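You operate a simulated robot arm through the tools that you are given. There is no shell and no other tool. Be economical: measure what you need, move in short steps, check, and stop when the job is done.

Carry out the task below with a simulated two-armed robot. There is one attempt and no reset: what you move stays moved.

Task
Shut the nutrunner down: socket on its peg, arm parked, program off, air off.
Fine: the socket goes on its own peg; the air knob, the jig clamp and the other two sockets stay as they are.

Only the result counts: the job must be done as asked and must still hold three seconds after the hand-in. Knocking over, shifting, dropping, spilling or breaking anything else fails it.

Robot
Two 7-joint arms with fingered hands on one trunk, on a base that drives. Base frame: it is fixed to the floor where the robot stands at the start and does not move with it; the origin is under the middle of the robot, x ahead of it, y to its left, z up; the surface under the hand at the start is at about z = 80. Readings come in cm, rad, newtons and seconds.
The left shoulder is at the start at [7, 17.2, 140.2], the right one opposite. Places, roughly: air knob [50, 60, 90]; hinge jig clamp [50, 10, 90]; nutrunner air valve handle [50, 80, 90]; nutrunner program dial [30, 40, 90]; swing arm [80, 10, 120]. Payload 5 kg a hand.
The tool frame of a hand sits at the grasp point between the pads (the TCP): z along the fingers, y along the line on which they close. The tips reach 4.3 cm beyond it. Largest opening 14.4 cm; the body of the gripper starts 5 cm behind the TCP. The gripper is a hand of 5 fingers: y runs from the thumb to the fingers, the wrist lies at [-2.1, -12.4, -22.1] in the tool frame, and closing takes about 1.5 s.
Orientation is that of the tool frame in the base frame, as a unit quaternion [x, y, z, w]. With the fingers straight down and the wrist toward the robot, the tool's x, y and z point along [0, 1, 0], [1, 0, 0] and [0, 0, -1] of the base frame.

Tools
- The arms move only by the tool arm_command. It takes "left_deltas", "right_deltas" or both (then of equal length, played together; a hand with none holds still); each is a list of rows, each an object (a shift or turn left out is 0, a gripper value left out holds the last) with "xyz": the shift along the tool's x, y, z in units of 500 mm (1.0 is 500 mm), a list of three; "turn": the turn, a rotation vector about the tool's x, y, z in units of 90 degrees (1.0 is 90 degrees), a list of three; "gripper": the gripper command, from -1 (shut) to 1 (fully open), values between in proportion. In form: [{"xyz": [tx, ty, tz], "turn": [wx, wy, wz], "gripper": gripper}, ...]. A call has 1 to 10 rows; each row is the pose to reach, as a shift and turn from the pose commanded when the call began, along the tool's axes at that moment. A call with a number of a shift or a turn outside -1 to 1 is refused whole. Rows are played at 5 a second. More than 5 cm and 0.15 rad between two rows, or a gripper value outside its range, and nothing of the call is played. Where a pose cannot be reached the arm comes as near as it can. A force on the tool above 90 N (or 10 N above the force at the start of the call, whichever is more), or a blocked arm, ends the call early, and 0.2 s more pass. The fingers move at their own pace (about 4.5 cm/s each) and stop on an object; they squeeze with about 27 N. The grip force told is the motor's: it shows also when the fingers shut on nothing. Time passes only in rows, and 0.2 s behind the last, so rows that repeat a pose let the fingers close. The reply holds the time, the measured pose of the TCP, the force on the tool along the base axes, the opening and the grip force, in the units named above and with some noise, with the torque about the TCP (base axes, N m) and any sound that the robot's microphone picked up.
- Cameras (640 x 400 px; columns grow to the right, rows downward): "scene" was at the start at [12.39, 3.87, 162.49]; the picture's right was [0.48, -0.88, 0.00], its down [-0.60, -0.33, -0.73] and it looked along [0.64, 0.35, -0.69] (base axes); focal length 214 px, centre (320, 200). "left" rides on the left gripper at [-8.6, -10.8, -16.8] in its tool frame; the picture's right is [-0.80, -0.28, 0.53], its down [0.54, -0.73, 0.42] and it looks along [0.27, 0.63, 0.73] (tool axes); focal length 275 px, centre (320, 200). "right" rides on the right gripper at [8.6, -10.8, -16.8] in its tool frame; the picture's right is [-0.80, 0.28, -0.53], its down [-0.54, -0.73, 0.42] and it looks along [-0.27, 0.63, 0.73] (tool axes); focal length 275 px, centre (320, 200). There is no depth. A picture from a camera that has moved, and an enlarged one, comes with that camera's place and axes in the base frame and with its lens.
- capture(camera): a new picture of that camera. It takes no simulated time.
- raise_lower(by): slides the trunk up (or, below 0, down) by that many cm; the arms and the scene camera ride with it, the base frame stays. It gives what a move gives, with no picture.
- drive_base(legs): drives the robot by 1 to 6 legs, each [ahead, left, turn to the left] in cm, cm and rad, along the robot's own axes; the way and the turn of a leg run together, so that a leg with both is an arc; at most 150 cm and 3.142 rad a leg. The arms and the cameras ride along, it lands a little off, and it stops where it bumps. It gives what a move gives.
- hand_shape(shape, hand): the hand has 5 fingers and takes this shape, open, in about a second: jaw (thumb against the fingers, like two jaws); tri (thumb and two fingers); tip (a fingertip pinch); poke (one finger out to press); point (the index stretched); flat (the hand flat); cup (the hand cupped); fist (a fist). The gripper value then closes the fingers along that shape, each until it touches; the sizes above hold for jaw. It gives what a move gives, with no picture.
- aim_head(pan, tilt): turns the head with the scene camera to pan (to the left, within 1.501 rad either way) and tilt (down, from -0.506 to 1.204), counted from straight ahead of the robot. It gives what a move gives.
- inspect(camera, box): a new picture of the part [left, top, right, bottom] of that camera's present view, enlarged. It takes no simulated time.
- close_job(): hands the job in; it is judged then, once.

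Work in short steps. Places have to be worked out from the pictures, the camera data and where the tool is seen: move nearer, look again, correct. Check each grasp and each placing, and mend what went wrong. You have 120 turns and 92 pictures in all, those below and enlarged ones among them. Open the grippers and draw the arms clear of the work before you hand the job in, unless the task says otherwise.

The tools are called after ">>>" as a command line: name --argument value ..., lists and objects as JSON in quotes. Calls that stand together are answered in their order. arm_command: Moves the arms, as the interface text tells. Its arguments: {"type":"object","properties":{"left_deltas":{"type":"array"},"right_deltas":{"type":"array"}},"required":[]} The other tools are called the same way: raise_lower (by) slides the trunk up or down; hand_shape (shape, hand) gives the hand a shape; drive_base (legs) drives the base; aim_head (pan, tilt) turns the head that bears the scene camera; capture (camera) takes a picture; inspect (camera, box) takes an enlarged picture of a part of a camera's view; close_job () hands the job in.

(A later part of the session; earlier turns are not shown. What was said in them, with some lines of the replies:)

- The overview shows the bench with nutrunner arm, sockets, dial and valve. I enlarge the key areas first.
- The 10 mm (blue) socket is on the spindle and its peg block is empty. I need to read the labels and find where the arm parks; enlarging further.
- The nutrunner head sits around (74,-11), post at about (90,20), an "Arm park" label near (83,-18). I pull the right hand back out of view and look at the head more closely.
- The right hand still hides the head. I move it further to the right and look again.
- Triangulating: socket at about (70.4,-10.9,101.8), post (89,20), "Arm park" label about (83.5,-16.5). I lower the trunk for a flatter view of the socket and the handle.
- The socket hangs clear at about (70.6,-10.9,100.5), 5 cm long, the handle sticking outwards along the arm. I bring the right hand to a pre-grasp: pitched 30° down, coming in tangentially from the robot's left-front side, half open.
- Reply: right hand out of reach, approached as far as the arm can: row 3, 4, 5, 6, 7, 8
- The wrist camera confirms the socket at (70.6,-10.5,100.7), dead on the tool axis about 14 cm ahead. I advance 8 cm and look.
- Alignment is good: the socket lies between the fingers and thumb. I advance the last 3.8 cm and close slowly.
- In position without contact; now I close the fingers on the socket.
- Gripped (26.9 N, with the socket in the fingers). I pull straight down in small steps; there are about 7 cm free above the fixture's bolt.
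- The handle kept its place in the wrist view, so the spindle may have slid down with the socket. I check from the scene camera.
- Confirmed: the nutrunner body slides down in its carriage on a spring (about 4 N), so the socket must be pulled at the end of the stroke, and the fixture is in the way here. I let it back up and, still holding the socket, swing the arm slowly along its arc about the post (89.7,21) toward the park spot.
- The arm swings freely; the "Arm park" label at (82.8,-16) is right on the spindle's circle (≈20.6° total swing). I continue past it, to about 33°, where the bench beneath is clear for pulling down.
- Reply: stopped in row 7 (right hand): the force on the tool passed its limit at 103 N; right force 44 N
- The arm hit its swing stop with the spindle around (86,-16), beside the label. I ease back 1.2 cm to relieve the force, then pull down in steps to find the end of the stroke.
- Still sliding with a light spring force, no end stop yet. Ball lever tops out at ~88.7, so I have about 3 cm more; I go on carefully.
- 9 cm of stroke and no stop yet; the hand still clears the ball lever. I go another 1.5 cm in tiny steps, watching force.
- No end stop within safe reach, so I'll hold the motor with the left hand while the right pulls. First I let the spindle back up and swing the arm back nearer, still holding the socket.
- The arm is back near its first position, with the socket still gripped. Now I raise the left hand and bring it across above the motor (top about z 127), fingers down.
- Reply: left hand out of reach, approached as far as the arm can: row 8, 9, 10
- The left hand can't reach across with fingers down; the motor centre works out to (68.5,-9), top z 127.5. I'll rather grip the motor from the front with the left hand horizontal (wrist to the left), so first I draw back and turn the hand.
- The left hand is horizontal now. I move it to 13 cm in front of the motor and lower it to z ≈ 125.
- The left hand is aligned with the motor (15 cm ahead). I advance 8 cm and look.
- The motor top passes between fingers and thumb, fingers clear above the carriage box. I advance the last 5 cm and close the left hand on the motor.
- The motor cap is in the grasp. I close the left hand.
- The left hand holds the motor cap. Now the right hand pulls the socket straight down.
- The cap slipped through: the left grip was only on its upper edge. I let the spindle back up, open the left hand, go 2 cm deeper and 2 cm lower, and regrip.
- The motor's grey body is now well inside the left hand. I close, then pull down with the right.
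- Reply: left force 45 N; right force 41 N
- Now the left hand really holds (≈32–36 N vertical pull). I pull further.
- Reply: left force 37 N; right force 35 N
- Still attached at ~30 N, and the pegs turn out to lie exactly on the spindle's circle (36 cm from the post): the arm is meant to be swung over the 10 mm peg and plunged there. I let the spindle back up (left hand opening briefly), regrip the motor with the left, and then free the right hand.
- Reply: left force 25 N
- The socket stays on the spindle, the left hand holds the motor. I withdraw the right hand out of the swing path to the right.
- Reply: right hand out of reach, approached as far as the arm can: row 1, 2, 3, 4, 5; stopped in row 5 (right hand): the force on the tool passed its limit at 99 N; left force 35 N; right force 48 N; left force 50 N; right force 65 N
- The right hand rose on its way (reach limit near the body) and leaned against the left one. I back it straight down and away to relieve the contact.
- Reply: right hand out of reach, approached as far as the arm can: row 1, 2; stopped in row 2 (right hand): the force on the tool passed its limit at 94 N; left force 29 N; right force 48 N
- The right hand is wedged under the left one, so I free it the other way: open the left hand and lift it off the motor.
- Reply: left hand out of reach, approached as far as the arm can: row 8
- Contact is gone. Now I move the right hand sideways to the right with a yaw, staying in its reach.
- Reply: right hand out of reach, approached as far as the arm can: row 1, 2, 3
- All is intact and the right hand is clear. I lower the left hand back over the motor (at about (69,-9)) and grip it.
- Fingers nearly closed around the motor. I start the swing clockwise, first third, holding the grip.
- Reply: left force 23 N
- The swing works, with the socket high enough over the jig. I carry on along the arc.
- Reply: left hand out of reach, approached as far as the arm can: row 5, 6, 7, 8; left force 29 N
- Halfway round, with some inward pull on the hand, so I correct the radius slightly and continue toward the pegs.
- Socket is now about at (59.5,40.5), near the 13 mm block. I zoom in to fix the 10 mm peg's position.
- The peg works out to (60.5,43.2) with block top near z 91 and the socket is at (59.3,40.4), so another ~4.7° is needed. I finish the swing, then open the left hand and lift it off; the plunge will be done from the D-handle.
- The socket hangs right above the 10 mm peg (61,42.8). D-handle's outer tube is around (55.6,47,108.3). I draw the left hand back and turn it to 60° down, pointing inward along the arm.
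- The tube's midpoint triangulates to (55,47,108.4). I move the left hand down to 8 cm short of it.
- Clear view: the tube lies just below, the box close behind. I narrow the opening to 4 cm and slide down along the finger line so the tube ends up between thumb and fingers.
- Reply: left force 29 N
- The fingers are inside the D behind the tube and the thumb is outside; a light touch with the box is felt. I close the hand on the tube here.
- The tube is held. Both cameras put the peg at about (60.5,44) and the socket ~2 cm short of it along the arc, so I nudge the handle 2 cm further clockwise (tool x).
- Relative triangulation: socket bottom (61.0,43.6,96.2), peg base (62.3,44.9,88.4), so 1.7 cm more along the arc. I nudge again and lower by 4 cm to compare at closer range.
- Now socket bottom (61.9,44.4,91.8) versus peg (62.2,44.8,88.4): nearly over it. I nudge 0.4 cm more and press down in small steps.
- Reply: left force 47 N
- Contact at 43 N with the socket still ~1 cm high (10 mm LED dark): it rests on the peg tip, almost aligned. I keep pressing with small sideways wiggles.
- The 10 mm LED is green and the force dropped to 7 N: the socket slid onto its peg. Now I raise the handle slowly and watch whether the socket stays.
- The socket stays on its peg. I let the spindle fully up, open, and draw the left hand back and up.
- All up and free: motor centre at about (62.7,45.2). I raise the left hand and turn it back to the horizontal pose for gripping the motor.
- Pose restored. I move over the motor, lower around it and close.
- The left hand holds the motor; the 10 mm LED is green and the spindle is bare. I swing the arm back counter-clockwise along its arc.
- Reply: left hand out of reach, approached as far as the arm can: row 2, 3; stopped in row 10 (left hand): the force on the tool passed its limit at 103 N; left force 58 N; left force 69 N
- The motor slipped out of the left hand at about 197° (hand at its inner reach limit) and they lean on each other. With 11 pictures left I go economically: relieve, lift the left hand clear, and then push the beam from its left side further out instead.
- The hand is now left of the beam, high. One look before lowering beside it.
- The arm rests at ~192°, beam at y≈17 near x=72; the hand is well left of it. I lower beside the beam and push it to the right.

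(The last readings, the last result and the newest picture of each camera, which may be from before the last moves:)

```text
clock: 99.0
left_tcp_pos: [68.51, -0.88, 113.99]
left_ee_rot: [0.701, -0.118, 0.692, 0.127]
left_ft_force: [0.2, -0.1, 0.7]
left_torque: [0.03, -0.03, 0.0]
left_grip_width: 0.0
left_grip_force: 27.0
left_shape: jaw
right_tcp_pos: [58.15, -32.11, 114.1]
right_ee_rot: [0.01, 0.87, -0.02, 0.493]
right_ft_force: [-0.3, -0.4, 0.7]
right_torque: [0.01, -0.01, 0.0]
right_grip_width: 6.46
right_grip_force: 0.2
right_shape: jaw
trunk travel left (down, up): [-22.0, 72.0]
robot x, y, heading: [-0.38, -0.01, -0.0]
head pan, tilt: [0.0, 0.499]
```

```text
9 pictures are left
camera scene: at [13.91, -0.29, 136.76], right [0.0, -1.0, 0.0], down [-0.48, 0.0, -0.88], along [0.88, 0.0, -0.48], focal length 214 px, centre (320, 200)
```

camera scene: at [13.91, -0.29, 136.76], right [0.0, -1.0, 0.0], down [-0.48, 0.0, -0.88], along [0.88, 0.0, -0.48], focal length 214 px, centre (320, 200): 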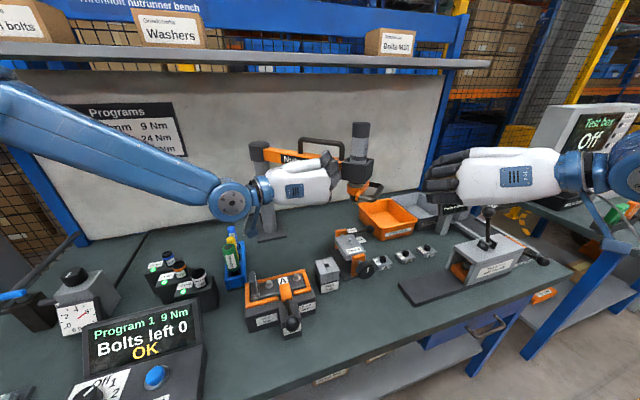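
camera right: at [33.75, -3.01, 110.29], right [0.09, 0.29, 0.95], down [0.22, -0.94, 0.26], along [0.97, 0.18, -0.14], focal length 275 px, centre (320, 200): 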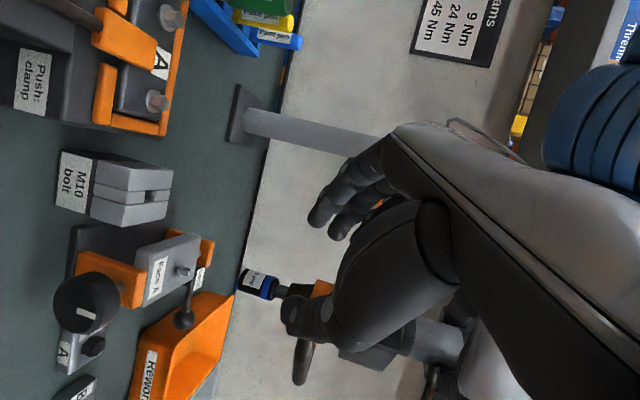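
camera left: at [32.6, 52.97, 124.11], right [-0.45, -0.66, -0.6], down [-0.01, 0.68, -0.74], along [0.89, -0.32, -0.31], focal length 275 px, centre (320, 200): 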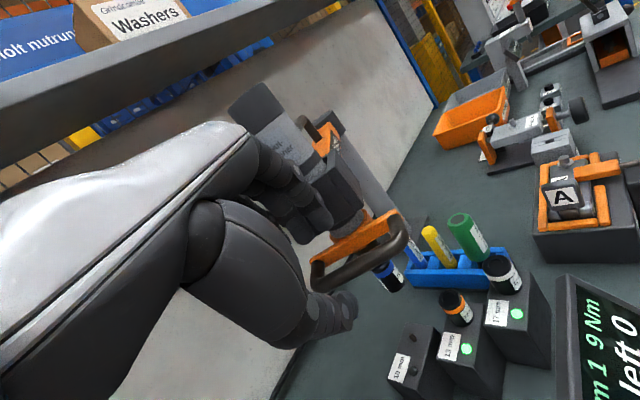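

The arm now stands near 250°, about 10° short of park. I push the beam gently with the left fingertips in +x, slowly.

>>> arm_command --left_deltas '[{"xyz": [0, -0.0131, 0.0378]}, {"xyz": [0, -0.0262, 0.0756]}, {"xyz": [0, -0.0361, 0.104]}, {"xyz": [0, -0.0426, 0.1229]}, {"xyz": [0, -0.0492, 0.1418]}, {"xyz": [0, -0.0541, 0.156]}, {"xyz": [0, -0.059, 0.1701]}, {"xyz": [0, -0.059, 0.1701]}]'

>>> inspect --camera "scene" --box '[230, 100, 430, 280]'

```text
clock: 100.8
left_tcp_pos: [77.44, -1.04, 113.77]
left_ee_rot: [0.702, -0.119, 0.691, 0.126]
left_ft_force: [-0.5, 0.5, 0.1]
left_torque: [0.0, 0.0, 0.01]
left_grip_width: 0.0
left_grip_force: 27.3
left_shape: jaw
right_tcp_pos: [58.21, -32.11, 114.15]
right_ee_rot: [0.01, 0.87, -0.02, 0.493]
right_ft_force: [0.5, 0.8, -0.7]
right_torque: [0.01, -0.03, 0.0]
right_grip_width: 6.46
right_grip_force: 0.1
right_shape: jaw
trunk travel left (down, up): [-22.0, 72.0]
robot x, y, heading: [-0.12, 0.01, -0.01]
head pan, tilt: [0.0, 0.499]
```

```text
2.22 times, centred on (330, 190) of scene
camera zoom: at [13.92, -0.3, 136.74], right [0.0, -1.0, 0.0], down [-0.48, 0.0, -0.88], along [0.88, 0.0, -0.48], focal length 477 px, centre (298, 222)
```

zoom: 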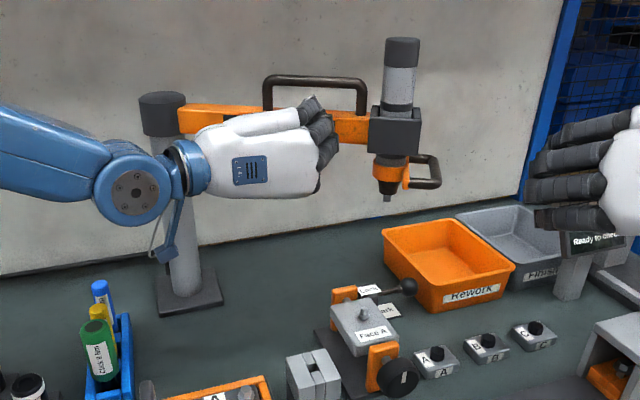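

The spindle is now at about (84,-14.6), over the "Arm park" label and just off its stop, at rest with no contact. I withdraw the left hand along its axis and raise the trunk back up for the dial.

>>> arm_command --left_deltas '[{"xyz": [0, 0, -0.06]}, {"xyz": [0, 0, -0.13]}, {"xyz": [0, 0, -0.2]}, {"xyz": [0, -0.05, -0.27]}]'

>>> raise_lower --by 28

>>> arm_command --left_deltas '[{"xyz": [0, -0.0375, -0.045], "turn": [0.0465, -0.0326, -0.0465], "gripper": 0}, {"xyz": [0, -0.075, -0.09], "turn": [0.0929, -0.0652, -0.0929]}, {"xyz": [0, -0.1125, -0.134], "turn": [0.1394, -0.0978, -0.1394]}, {"xyz": [0, -0.15, -0.179], "turn": [0.1858, -0.1304, -0.1858]}, {"xyz": [0, -0.1875, -0.224], "turn": [0.2323, -0.163, -0.2323]}, {"xyz": [0, -0.225, -0.269], "turn": [0.2787, -0.1956, -0.2787]}, {"xyz": [0, -0.2625, -0.314], "turn": [0.3252, -0.2282, -0.3252]}, {"xyz": [0, -0.3, -0.358], "turn": [0.3716, -0.2608, -0.3716]}, {"xyz": [0, -0.3375, -0.403], "turn": [0.4181, -0.2934, -0.4181]}, {"xyz": [0, -0.375, -0.448], "turn": [0.4645, -0.326, -0.4645]}]'

>>> arm_command --left_deltas '[{"turn": [0.0465, -0.0326, -0.0465]}, {"turn": [0.0929, -0.0652, -0.0929]}, {"turn": [0.1394, -0.0978, -0.1394]}, {"turn": [0.1858, -0.1304, -0.1858]}, {"turn": [0.2323, -0.163, -0.2323]}, {"turn": [0.2787, -0.1956, -0.2787]}, {"turn": [0.3252, -0.2282, -0.3252]}, {"turn": [0.3716, -0.2608, -0.3716]}, {"turn": [0.4181, -0.2934, -0.4181]}, {"turn": [0.4645, -0.326, -0.4645]}]'

```text
clock: 101.8
left_tcp_pos: [65.35, 6.17, 114.01]
left_ee_rot: [0.701, -0.118, 0.692, 0.127]
left_ft_force: [-0.3, 0.8, 0.3]
left_torque: [-0.02, 0.0, -0.06]
left_grip_width: 0.0
left_grip_force: 26.8
left_shape: jaw
right_tcp_pos: [57.94, -31.81, 114.24]
right_ee_rot: [0.01, 0.869, -0.021, 0.494]
right_ft_force: [-0.8, 0.1, 1.1]
right_torque: [-0.03, 0.02, -0.05]
right_grip_width: 6.48
right_grip_force: 0.1
right_shape: jaw
trunk travel left (down, up): [-22.0, 72.0]
robot x, y, heading: [-0.26, 0.14, -0.008]
head pan, tilt: [0.0, 0.499]
```

```text
clock: 104.6
left_tcp_pos: [65.47, 5.87, 141.71]
left_ee_rot: [0.702, -0.118, 0.691, 0.126]
left_ft_force: [-0.5, 0.2, -0.1]
left_torque: [-0.01, 0.0, 0.01]
left_grip_width: 0.01
left_grip_force: 27.3
left_shape: jaw
right_tcp_pos: [58.24, -32.15, 142.09]
right_ee_rot: [0.01, 0.87, -0.02, 0.493]
right_ft_force: [0.5, 0.2, 0.0]
right_torque: [0.01, 0.01, 0.01]
right_grip_width: 6.45
right_grip_force: 0.0
right_shape: jaw
trunk travel left (down, up): [-50.0, 44.0]
robot x, y, heading: [-0.17, -0.4, -0.004]
head pan, tilt: [0.0, 0.499]
```

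```text
clock: 106.8
left_tcp_pos: [55.32, 33.82, 144.9]
left_ee_rot: [0.841, 0.35, 0.406, 0.075]
left_ft_force: [-0.9, -0.3, -0.4]
left_torque: [0.02, -0.02, 0.0]
left_grip_width: 7.17
left_grip_force: 0.0
left_shape: jaw
left hand out of reach, approached as far as the arm can: row 4, 5, 6, 7, 8, 9, 10
right_tcp_pos: [57.8, -32.17, 142.16]
right_ee_rot: [0.01, 0.869, -0.019, 0.494]
right_ft_force: [0.2, 0.4, -0.5]
right_torque: [0.03, -0.01, 0.0]
right_grip_width: 6.46
right_grip_force: 0.0
right_shape: jaw
trunk travel left (down, up): [-50.0, 44.0]
robot x, y, heading: [-0.22, 0.17, -0.002]
head pan, tilt: [0.0, 0.499]
```

```text
clock: 109.0
left_tcp_pos: [55.78, 34.05, 144.96]
left_ee_rot: [0.707, 0.707, -0.009, -0.004]
left_ft_force: [-0.6, 0.4, 0.0]
left_torque: [0.01, 0.01, -0.02]
left_grip_width: 7.18
left_grip_force: 0.1
left_shape: jaw
left hand out of reach, approached as far as the arm can: row 2, 3, 4, 5, 6, 7
right_tcp_pos: [58.25, -32.19, 142.07]
right_ee_rot: [0.011, 0.87, -0.019, 0.493]
right_ft_force: [0.0, -0.9, -0.3]
right_torque: [0.02, 0.02, 0.01]
right_grip_width: 6.49
right_grip_force: 0.0
right_shape: jaw
trunk travel left (down, up): [-50.0, 44.0]
robot x, y, heading: [-0.2, -0.17, -0.003]
head pan, tilt: [0.0, 0.499]
```

Fingers down again. I move the left hand to above the dial (~(30.6,41.3)), 18 cm over it.

>>> arm_command --left_deltas '[{"xyz": [0.0146, -0.05, 0.078]}, {"xyz": [0.0292, -0.1, 0.156]}, {"xyz": [0.0438, -0.15, 0.234]}, {"xyz": [0.0584, -0.2, 0.312]}, {"xyz": [0.073, -0.25, 0.39]}, {"xyz": [0.0876, -0.3, 0.468]}, {"xyz": [0.1022, -0.35, 0.546]}, {"xyz": [0.1168, -0.4, 0.624]}, {"xyz": [0.1314, -0.45, 0.702]}, {"xyz": [0.146, -0.5, 0.76]}]'

>>> inspect --camera "left" --box '[300, 140, 560, 400]'

```text
clock: 111.2
left_tcp_pos: [35.31, 49.82, 103.35]
left_ee_rot: [0.709, 0.705, -0.011, -0.001]
left_ft_force: [1.0, 0.4, 0.2]
left_torque: [0.02, -0.02, 0.04]
left_grip_width: 7.18
left_grip_force: 0.0
left_shape: jaw
left hand out of reach, approached as far as the arm can: row 4, 5, 6, 7, 8, 9, 10
right_tcp_pos: [58.03, -32.03, 142.17]
right_ee_rot: [0.01, 0.869, -0.02, 0.494]
right_ft_force: [-0.2, 0.5, -0.1]
right_torque: [0.0, -0.01, 0.02]
right_grip_width: 6.46
right_grip_force: 0.0
right_shape: jaw
trunk travel left (down, up): [-50.0, 44.0]
robot x, y, heading: [-0.22, -0.3, -0.005]
head pan, tilt: [0.0, 0.499]
```

```text
1.54 times, centred on (430, 270) of left
camera zoom: at [24.82, 41.34, 120.33], right [-0.29, -0.8, -0.52], down [-0.73, 0.54, -0.42], along [0.62, 0.26, -0.74], focal length 424 px, centre (151, 92)
```

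zoom: 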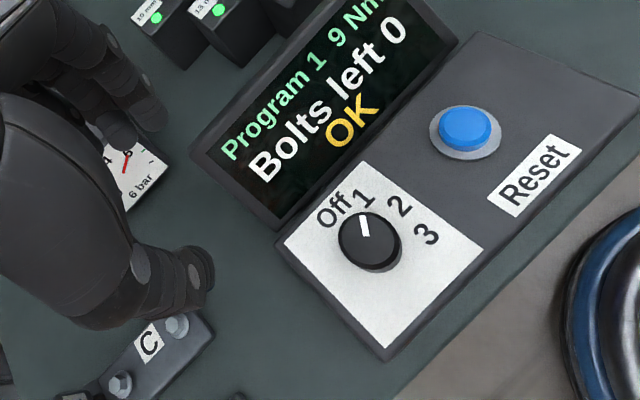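

Excellent view: knob at about (31.2,42.8,87), pointer on "1", "Off" ~40° counter-clockwise from it; the display stands right behind. I raise the hand and yaw it 120° clockwise so that thumb and fingers straddle the knob sideways and the turn to Off stays clear of the display.

>>> arm_command --left_deltas '[{"xyz": [0, 0, -0.04], "turn": [0, 0, 0.083]}, {"xyz": [0, 0, -0.08], "turn": [0, 0, 0.167]}, {"xyz": [0, 0, -0.12], "turn": [0, 0, 0.25]}, {"xyz": [0, 0, -0.16], "turn": [0, 0, 0.333]}, {"xyz": [0, 0, -0.16], "turn": [0, 0, 0.417]}, {"xyz": [0, 0, -0.16], "turn": [0, 0, 0.5]}, {"xyz": [0, 0, -0.16], "turn": [0, 0, 0.583]}, {"xyz": [0, 0, -0.16], "turn": [0, 0, 0.667]}]'

>>> arm_command --left_deltas '[{"turn": [0, 0, 0.083]}, {"turn": [0, 0, 0.167]}, {"turn": [0, 0, 0.25]}, {"turn": [0, 0, 0.333]}, {"turn": [0, 0, 0.417]}, {"turn": [0, 0, 0.5]}, {"turn": [0, 0, 0.583]}, {"turn": [0, 0, 0.667]}]'

```text
clock: 113.0
left_tcp_pos: [35.86, 49.87, 111.21]
left_ee_rot: [0.966, 0.257, -0.01, 0.002]
left_ft_force: [-0.1, -0.8, -0.4]
left_torque: [0.02, 0.05, 0.02]
left_grip_width: 7.17
left_grip_force: 0.0
left_shape: jaw
right_tcp_pos: [58.3, -31.97, 142.04]
right_ee_rot: [0.011, 0.87, -0.019, 0.493]
right_ft_force: [0.4, -0.2, 0.2]
right_torque: [-0.02, -0.01, 0.01]
right_grip_width: 6.48
right_grip_force: 0.0
right_shape: jaw
trunk travel left (down, up): [-50.0, 44.0]
robot x, y, heading: [-0.41, -0.35, -0.004]
head pan, tilt: [0.0, 0.499]
```

```text
clock: 114.8
left_tcp_pos: [35.76, 49.96, 111.36]
left_ee_rot: [0.965, -0.261, -0.007, 0.007]
left_ft_force: [0.8, 0.2, 0.3]
left_torque: [0.0, -0.01, 0.02]
left_grip_width: 7.2
left_grip_force: 0.1
left_shape: jaw
right_tcp_pos: [58.21, -31.99, 142.08]
right_ee_rot: [0.009, 0.87, -0.02, 0.493]
right_ft_force: [0.1, 0.0, -0.3]
right_torque: [0.0, -0.02, 0.0]
right_grip_width: 6.47
right_grip_force: 0.0
right_shape: jaw
trunk travel left (down, up): [-50.0, 44.0]
robot x, y, heading: [-0.23, 0.14, -0.009]
head pan, tilt: [0.0, 0.499]
```

Yaw reached. I move over the knob centre (31.05,42.4) at z≈97 and check the alignment.

>>> arm_command --left_deltas '[{"xyz": [-0.001, 0.035, 0.056], "gripper": -0.15}, {"xyz": [-0.002, 0.071, 0.112]}, {"xyz": [-0.003, 0.106, 0.168]}, {"xyz": [-0.005, 0.142, 0.224]}, {"xyz": [-0.0056, 0.177, 0.28]}]'

>>> inspect --camera "left" --box '[220, 140, 480, 400]'

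```text
clock: 116.0
left_tcp_pos: [31.0, 42.22, 97.24]
left_ee_rot: [0.966, -0.259, -0.007, 0.007]
left_ft_force: [0.3, 0.0, -0.8]
left_torque: [-0.01, -0.03, 0.0]
left_grip_width: 6.18
left_grip_force: 0.1
left_shape: jaw
right_tcp_pos: [58.2, -32.14, 142.1]
right_ee_rot: [0.01, 0.87, -0.021, 0.492]
right_ft_force: [0.3, -0.2, 0.8]
right_torque: [0.01, 0.02, 0.02]
right_grip_width: 6.47
right_grip_force: 0.0
right_shape: jaw
trunk travel left (down, up): [-50.0, 44.0]
robot x, y, heading: [-0.17, 0.24, -0.006]
head pan, tilt: [0.0, 0.499]
```

```text
1.54 times, centred on (350, 270) of left
camera zoom: at [29.32, 56.08, 113.94], right [-0.56, 0.64, -0.53], down [0.83, 0.35, -0.44], along [-0.09, -0.68, -0.72], focal length 424 px, centre (274, 92)
```

zoom: 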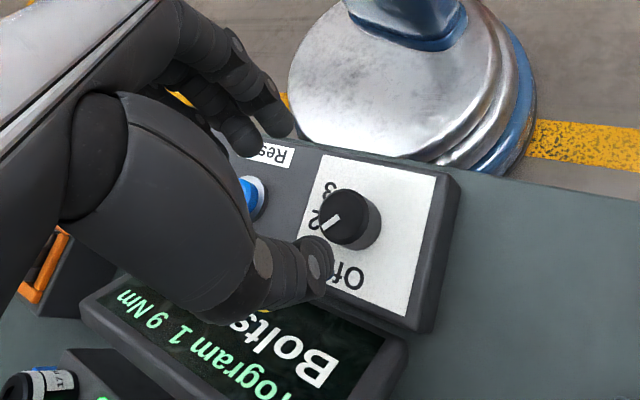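

The knob is centred at (31.2,42.7), the hand right above it. I narrow the opening to ~5 cm, descend to fingertip depth and close.

>>> arm_command --left_deltas '[{"xyz": [-0.001, -0.006, 0.04], "gripper": -0.26}, {"xyz": [-0.001, -0.006, 0.08]}, {"xyz": [-0.001, -0.006, 0.12]}, {"xyz": [-0.001, -0.006, 0.154]}, {"xyz": [-0.001, -0.006, 0.154]}]'

>>> arm_command --left_deltas '[{"gripper": -0.6}, {"gripper": -1}, {"gripper": -1}, {"gripper": -1}, {"gripper": -1}]'

```text
clock: 117.2
left_tcp_pos: [30.97, 42.56, 89.65]
left_ee_rot: [0.966, -0.26, -0.007, 0.006]
left_ft_force: [0.1, 0.0, -0.2]
left_torque: [-0.01, 0.0, 0.0]
left_grip_width: 5.37
left_grip_force: 0.0
left_shape: jaw
right_tcp_pos: [58.18, -32.07, 142.16]
right_ee_rot: [0.01, 0.87, -0.02, 0.493]
right_ft_force: [-0.2, 0.2, -0.3]
right_torque: [0.01, -0.03, -0.04]
right_grip_width: 6.45
right_grip_force: 0.1
right_shape: jaw
trunk travel left (down, up): [-50.0, 44.0]
robot x, y, heading: [-0.3, -0.09, -0.008]
head pan, tilt: [0.0, 0.499]
```

```text
clock: 118.4
left_tcp_pos: [31.0, 42.63, 89.68]
left_ee_rot: [0.966, -0.26, -0.007, 0.005]
left_ft_force: [1.6, 3.4, -2.0]
left_torque: [0.05, -0.03, -0.01]
left_grip_width: 2.94
left_grip_force: 27.2
left_shape: jaw
right_tcp_pos: [58.12, -32.1, 142.08]
right_ee_rot: [0.01, 0.87, -0.019, 0.493]
right_ft_force: [-1.6, 0.6, -0.3]
right_torque: [-0.01, -0.01, -0.02]
right_grip_width: 6.46
right_grip_force: 0.0
right_shape: jaw
trunk travel left (down, up): [-50.0, 44.0]
robot x, y, heading: [-0.12, -0.21, -0.006]
head pan, tilt: [0.0, 0.499]
```

Gripped (2.9 cm, 27 N). I turn the knob counter-clockwise by about 42°.

>>> arm_command --left_deltas '[{"turn": [0, 0, -0.07]}, {"turn": [0, 0, -0.14]}, {"turn": [0, 0, -0.21]}, {"turn": [0, 0, -0.28]}, {"turn": [0, 0, -0.35]}, {"turn": [0, 0, -0.41]}, {"turn": [0, 0, -0.47]}, {"turn": [0, 0, -0.47]}]'

>>> inspect --camera "left" --box '[220, 140, 480, 400]'

```text
clock: 120.2
left_tcp_pos: [30.78, 42.55, 89.75]
left_ee_rot: [0.994, 0.106, -0.008, 0.004]
left_ft_force: [-1.0, 4.0, -4.8]
left_torque: [0.0, 0.02, -0.12]
left_grip_width: 2.9
left_grip_force: 26.6
left_shape: jaw
right_tcp_pos: [58.15, -32.02, 142.03]
right_ee_rot: [0.009, 0.87, -0.02, 0.493]
right_ft_force: [1.0, 0.3, -1.0]
right_torque: [-0.01, 0.03, 0.01]
right_grip_width: 6.48
right_grip_force: 0.1
right_shape: jaw
trunk travel left (down, up): [-50.0, 44.0]
robot x, y, heading: [-0.58, -0.03, -0.002]
head pan, tilt: [0.0, 0.499]
```

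```text
1.54 times, centred on (350, 270) of left
camera zoom: at [20.49, 51.45, 106.53], right [-0.85, 0.1, -0.52], down [0.37, 0.82, -0.44], along [0.38, -0.56, -0.73], focal length 424 px, centre (274, 92)
```

zoom: 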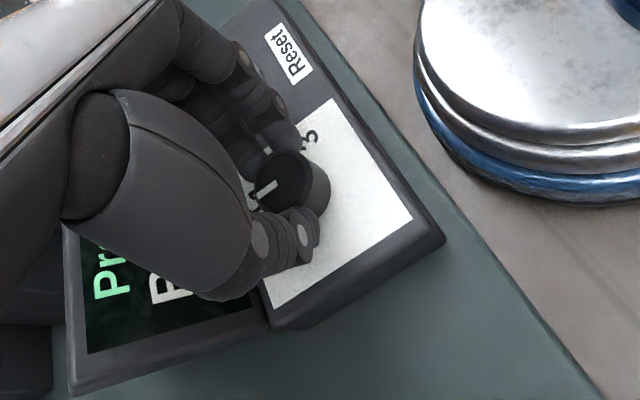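

The pointer now reads about 14° versus "Off" at ~11°. I open, lift off and look at the dial and display.

>>> arm_command --left_deltas '[{"gripper": -0.25}, {"gripper": -0.25}, {"gripper": -0.25}, {"gripper": -0.25}, {"xyz": [0, 0, -0.08]}, {"xyz": [0, 0, -0.16]}, {"xyz": [0, 0, -0.24]}, {"xyz": [0, 0, -0.32]}]'

>>> inspect --camera "left" --box '[200, 120, 540, 400]'

```text
clock: 122.0
left_tcp_pos: [30.72, 42.61, 105.6]
left_ee_rot: [0.994, 0.107, -0.008, 0.002]
left_ft_force: [-0.6, 0.2, 0.2]
left_torque: [0.0, -0.02, -0.02]
left_grip_width: 5.38
left_grip_force: 0.1
left_shape: jaw
right_tcp_pos: [58.0, -32.22, 142.09]
right_ee_rot: [0.01, 0.869, -0.019, 0.494]
right_ft_force: [-0.1, -1.1, -0.3]
right_torque: [0.04, -0.04, 0.07]
right_grip_width: 6.49
right_grip_force: 0.1
right_shape: jaw
trunk travel left (down, up): [-50.0, 44.0]
robot x, y, heading: [-0.46, 0.14, -0.008]
head pan, tilt: [0.0, 0.499]
```

```text
1.43 times, centred on (370, 260) of left
camera zoom: at [20.48, 51.44, 122.54], right [-0.85, 0.11, -0.52], down [0.37, 0.82, -0.43], along [0.38, -0.56, -0.73], focal length 393 px, centre (249, 114)
```

zoom: 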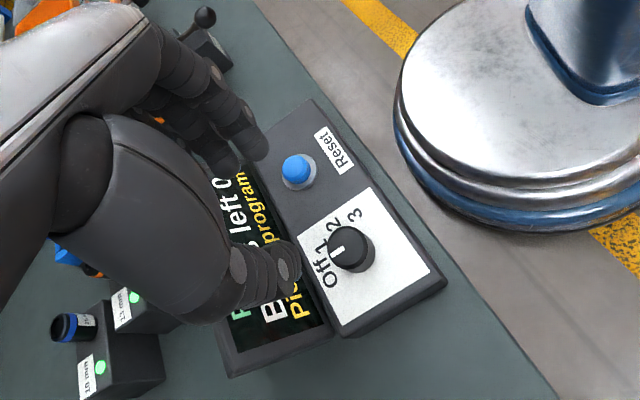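

The display now says "…program" (Pick program): program 1 is off, pointer at Off. Next the valve: its blue handle runs from pivot (49.1,71.1) to tip (46.8,79.8) at z≈92, parallel to the pipe (on). I move the left hand, fingers closed and yawed back, to above the handle.

>>> arm_command --left_deltas '[{"xyz": [0.0558, -0.062, -0.0128], "turn": [0, 0, -0.0867], "gripper": -1}, {"xyz": [0.1116, -0.124, -0.0256], "turn": [0, 0, -0.1734]}, {"xyz": [0.1674, -0.186, -0.0384], "turn": [0, 0, -0.26]}, {"xyz": [0.2232, -0.248, -0.0512], "turn": [0, 0, -0.3468]}, {"xyz": [0.279, -0.31, -0.064], "turn": [0, 0, -0.4335]}, {"xyz": [0.3348, -0.372, -0.0768], "turn": [0, 0, -0.52]}, {"xyz": [0.3906, -0.434, -0.0896], "turn": [0, 0, -0.607]}, {"xyz": [0.4464, -0.496, -0.1024], "turn": [0, 0, -0.6936]}, {"xyz": [0.5022, -0.558, -0.1152], "turn": [0, 0, -0.78]}, {"xyz": [0.558, -0.62, -0.128], "turn": [0, 0, -0.867]}]'

>>> capture --camera "left"

```text
clock: 124.2
left_tcp_pos: [51.94, 78.9, 111.39]
left_ee_rot: [0.705, 0.709, -0.01, -0.003]
left_ft_force: [0.2, -0.3, 0.4]
left_torque: [-0.03, -0.02, 0.03]
left_grip_width: 0.0
left_grip_force: 27.0
left_shape: jaw
right_tcp_pos: [58.42, -32.03, 142.04]
right_ee_rot: [0.009, 0.87, -0.02, 0.493]
right_ft_force: [0.0, -0.1, -0.2]
right_torque: [-0.04, -0.02, 0.02]
right_grip_width: 6.49
right_grip_force: 0.1
right_shape: jaw
trunk travel left (down, up): [-50.0, 44.0]
robot x, y, heading: [-0.34, 0.21, -0.006]
head pan, tilt: [0.0, 0.499]
```

```text
3 pictures are left
camera left: at [41.52, 70.3, 128.42], right [-0.29, -0.8, -0.52], down [-0.74, 0.53, -0.42], along [0.61, 0.26, -0.74], focal length 275 px, centre (320, 200)
```

left: 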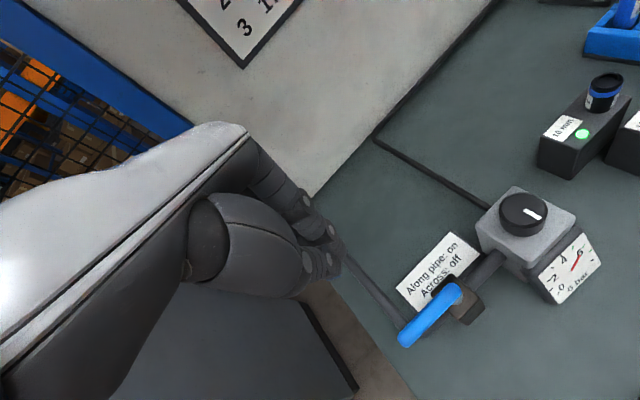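

The handle's position is confirmed (tip (46.4,79.5), pivot (48.5,71.3)). I lower the closed fingers on its far side at (52,77) and push it toward the robot.

>>> arm_command --left_deltas '[{"xyz": [-0.034, 0, 0.08]}, {"xyz": [-0.034, 0, 0.16]}, {"xyz": [-0.034, 0, 0.24]}, {"xyz": [-0.034, 0, 0.33]}, {"xyz": [-0.034, 0, 0.33]}]'

>>> arm_command --left_deltas '[{"xyz": [0, -0.02, 0]}, {"xyz": [0, -0.04, 0]}, {"xyz": [0, -0.06, 0]}, {"xyz": [0, -0.08, 0]}]'

```text
clock: 125.4
left_tcp_pos: [51.5, 77.14, 95.08]
left_ee_rot: [0.706, 0.708, -0.008, -0.003]
left_ft_force: [-0.7, -0.3, 0.1]
left_torque: [-0.01, -0.03, -0.02]
left_grip_width: 0.01
left_grip_force: 27.1
left_shape: jaw
right_tcp_pos: [58.15, -32.15, 142.07]
right_ee_rot: [0.009, 0.87, -0.019, 0.492]
right_ft_force: [-0.7, -0.2, 0.7]
right_torque: [0.01, 0.01, 0.01]
right_grip_width: 6.46
right_grip_force: 0.0
right_shape: jaw
trunk travel left (down, up): [-50.0, 44.0]
robot x, y, heading: [-0.17, -0.44, -0.0]
head pan, tilt: [0.0, 0.499]
```

```text
clock: 126.4
left_tcp_pos: [47.65, 76.94, 94.97]
left_ee_rot: [0.706, 0.708, -0.008, -0.003]
left_ft_force: [1.2, 1.7, 0.6]
left_torque: [0.01, -0.02, 0.02]
left_grip_width: 0.0
left_grip_force: 27.5
left_shape: jaw
right_tcp_pos: [58.22, -32.11, 142.23]
right_ee_rot: [0.01, 0.87, -0.021, 0.493]
right_ft_force: [0.4, 1.2, 1.2]
right_torque: [0.02, -0.04, 0.03]
right_grip_width: 6.47
right_grip_force: 0.1
right_shape: jaw
trunk travel left (down, up): [-50.0, 44.0]
robot x, y, heading: [-0.28, -0.28, -0.003]
head pan, tilt: [0.0, 0.499]
```

Low force (≈2 N) while the hand has crossed the handle's old line, so it is turning. I continue the sweep, then curve toward -y.

>>> arm_command --left_deltas '[{"xyz": [0, -0.02, 0]}, {"xyz": [0, -0.04, 0]}, {"xyz": [-0.005, -0.06, 0]}, {"xyz": [-0.012, -0.08, 0]}, {"xyz": [-0.025, -0.09, 0]}]'

>>> capture --camera "left"

```text
clock: 127.6
left_tcp_pos: [43.21, 75.7, 95.01]
left_ee_rot: [0.706, 0.708, -0.008, -0.002]
left_ft_force: [0.9, 0.4, -0.4]
left_torque: [0.03, -0.02, 0.0]
left_grip_width: 0.01
left_grip_force: 26.9
left_shape: jaw
right_tcp_pos: [58.09, -32.01, 142.09]
right_ee_rot: [0.01, 0.87, -0.02, 0.492]
right_ft_force: [-0.2, 1.1, 0.4]
right_torque: [0.01, -0.04, 0.0]
right_grip_width: 6.46
right_grip_force: 0.1
right_shape: jaw
trunk travel left (down, up): [-50.0, 44.0]
robot x, y, heading: [-0.29, -0.14, -0.006]
head pan, tilt: [0.0, 0.499]
```

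```text
2 pictures are left
camera left: at [32.69, 67.21, 112.13], right [-0.29, -0.8, -0.52], down [-0.73, 0.54, -0.42], along [0.61, 0.26, -0.74], focal length 275 px, centre (320, 200)
```

left: 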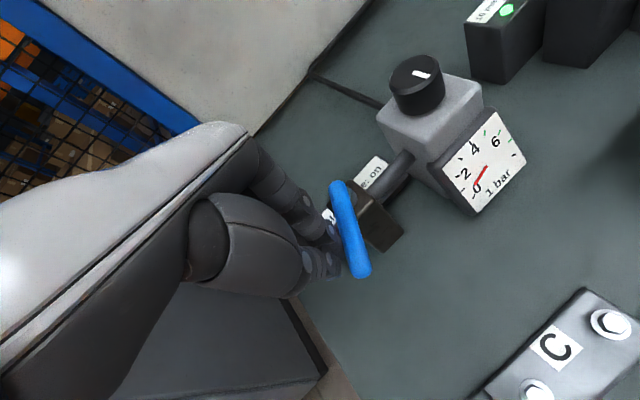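

The handle has turned ~60° and the gauge has already dropped to ~1 bar. I push it the remaining ~30° in -y.

>>> arm_command --left_deltas '[{"xyz": [-0.015, 0, 0]}, {"xyz": [-0.03, 0, 0]}, {"xyz": [-0.045, 0, 0]}, {"xyz": [-0.06, 0, 0]}, {"xyz": [-0.07, 0, 0]}]'

>>> inspect --camera "left" --box '[240, 40, 540, 320]'

```text
clock: 128.8
left_tcp_pos: [42.93, 73.27, 95.18]
left_ee_rot: [0.704, 0.71, -0.006, -0.006]
left_ft_force: [-0.3, 45.8, 9.8]
left_torque: [0.94, -0.1, 0.51]
left_grip_width: 0.0
left_grip_force: 27.2
left_shape: jaw
right_tcp_pos: [58.2, -31.46, 142.3]
right_ee_rot: [0.008, 0.869, -0.02, 0.494]
right_ft_force: [0.8, 0.6, -0.4]
right_torque: [-0.01, 0.03, 0.02]
right_grip_width: 6.47
right_grip_force: 0.1
right_shape: jaw
trunk travel left (down, up): [-50.0, 44.0]
robot x, y, heading: [-0.38, -0.07, 0.001]
head pan, tilt: [0.0, 0.499]
```

```text
1.43 times, centred on (390, 180) of left
camera zoom: at [32.64, 64.6, 112.12], right [-0.28, -0.8, -0.53], down [-0.74, 0.54, -0.41], along [0.61, 0.27, -0.74], focal length 393 px, centre (220, 229)
```

zoom: 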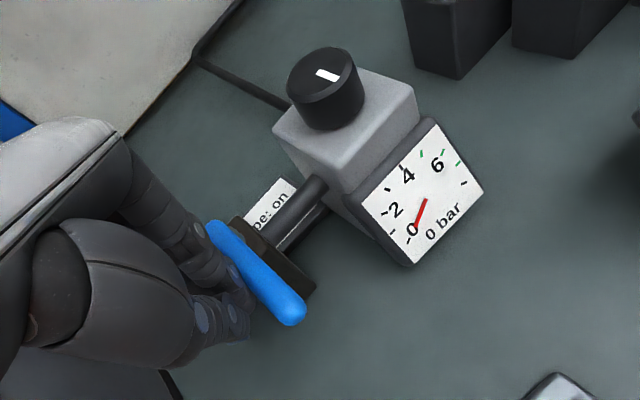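

The gauge reads 0 bar and the handle is at its stop, across the pipe. I back the fingers off and raise the left hand clear.

>>> arm_command --left_deltas '[{"xyz": [0.04, 0, 0]}, {"xyz": [0.08, 0, -0.02]}, {"xyz": [0.08, 0, -0.1]}, {"xyz": [0.08, 0, -0.2]}, {"xyz": [0.08, 0, -0.3]}, {"xyz": [0.08, 0, -0.4]}, {"xyz": [0.08, 0, -0.5]}, {"xyz": [0.08, 0, -0.6], "gripper": 1}, {"xyz": [0.08, 0, -0.7]}, {"xyz": [0.08, 0, -0.8]}]'

>>> arm_command --right_deltas '[{"gripper": 1}, {"gripper": 1}, {"gripper": 1}, {"gripper": 1}, {"gripper": 1}, {"gripper": 1}]'

>>> aim_head --pan 0.35 --tilt 0.75

>>> capture --camera "scene"

```text
clock: 131.0
left_tcp_pos: [43.73, 76.44, 135.16]
left_ee_rot: [0.706, 0.708, -0.009, -0.001]
left_ft_force: [-0.3, 0.5, -0.1]
left_torque: [-0.01, -0.06, -0.01]
left_grip_width: 14.37
left_grip_force: 0.0
left_shape: jaw
right_tcp_pos: [57.71, -32.09, 142.19]
right_ee_rot: [0.01, 0.869, -0.02, 0.494]
right_ft_force: [-1.1, -0.9, 0.2]
right_torque: [0.02, -0.04, -0.01]
right_grip_width: 6.47
right_grip_force: 0.1
right_shape: jaw
trunk travel left (down, up): [-50.0, 44.0]
robot x, y, heading: [-0.32, -0.01, -0.003]
head pan, tilt: [0.0, 0.499]
```

```text
clock: 132.4
left_tcp_pos: [43.95, 76.43, 135.07]
left_ee_rot: [0.706, 0.708, -0.007, -0.003]
left_ft_force: [0.5, 0.2, -0.2]
left_torque: [-0.03, 0.02, 0.0]
left_grip_width: 14.36
left_grip_force: 0.0
left_shape: jaw
right_tcp_pos: [58.23, -32.12, 142.14]
right_ee_rot: [0.009, 0.869, -0.019, 0.494]
right_ft_force: [-0.8, 0.6, 0.6]
right_torque: [-0.02, 0.03, 0.01]
right_grip_width: 14.36
right_grip_force: 0.1
right_shape: jaw
trunk travel left (down, up): [-50.0, 44.0]
robot x, y, heading: [-0.67, -0.13, -0.008]
head pan, tilt: [0.0, 0.499]
```

```text
clock: 133.2
left_tcp_pos: [44.06, 76.63, 135.08]
left_ee_rot: [0.705, 0.709, -0.008, -0.002]
left_ft_force: [-0.4, 0.1, 0.4]
left_torque: [-0.01, -0.02, 0.01]
left_grip_width: 14.38
left_grip_force: 0.1
left_shape: jaw
right_tcp_pos: [58.24, -32.03, 142.04]
right_ee_rot: [0.011, 0.87, -0.019, 0.493]
right_ft_force: [-0.1, -0.2, -0.3]
right_torque: [-0.01, 0.01, -0.02]
right_grip_width: 14.35
right_grip_force: 0.0
right_shape: jaw
trunk travel left (down, up): [-50.0, 44.0]
robot x, y, heading: [-0.58, -0.22, -0.001]
head pan, tilt: [0.351, 0.75]
```

```text
0 pictures are left
camera scene: at [12.63, 2.57, 162.54], right [0.34, -0.94, 0.0], down [-0.64, -0.23, -0.73], along [0.69, 0.25, -0.68], focal length 214 px, centre (320, 200)
```

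scene: 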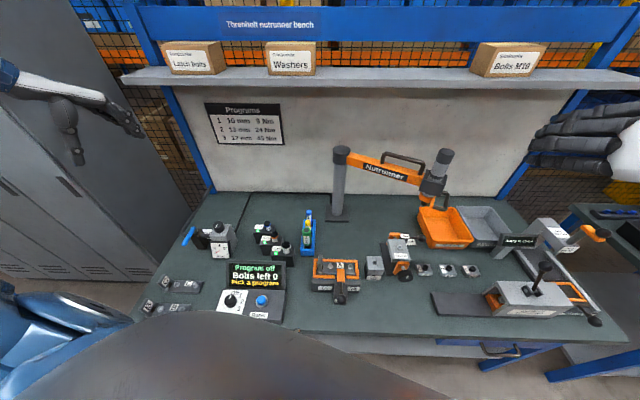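

The display reads "Program off", the valve lies across the pipe at 0 bar, and all three pegs hold their sockets. The spindle is at about (83,-15), right over the "Arm park" label, and both hands are open and clear, so I hand in.

>>> close_job

```text
The job is handed in.
```

I finished the shutdown and handed the job in; the hand-in reply gave no verdict.

- **Socket:** the 10 mm socket is on its own peg, and the peg's light turned green.
- **Arm:** it rests over the "Arm park" label, about 1 cm short of its swing stop. I judged that spot from the pictures, because nothing on the bench signals that the arm is parked.
- **Program:** the dial is at Off and the display reads "Program off".
- **Air:** the valve handle is across the pipe and the gauge reads 0 bar.

I did not touch the air knob, the jig clamp or the other two sockets. My hands bumped each other once while I was freeing the socket, and nothing on the bench was disturbed.
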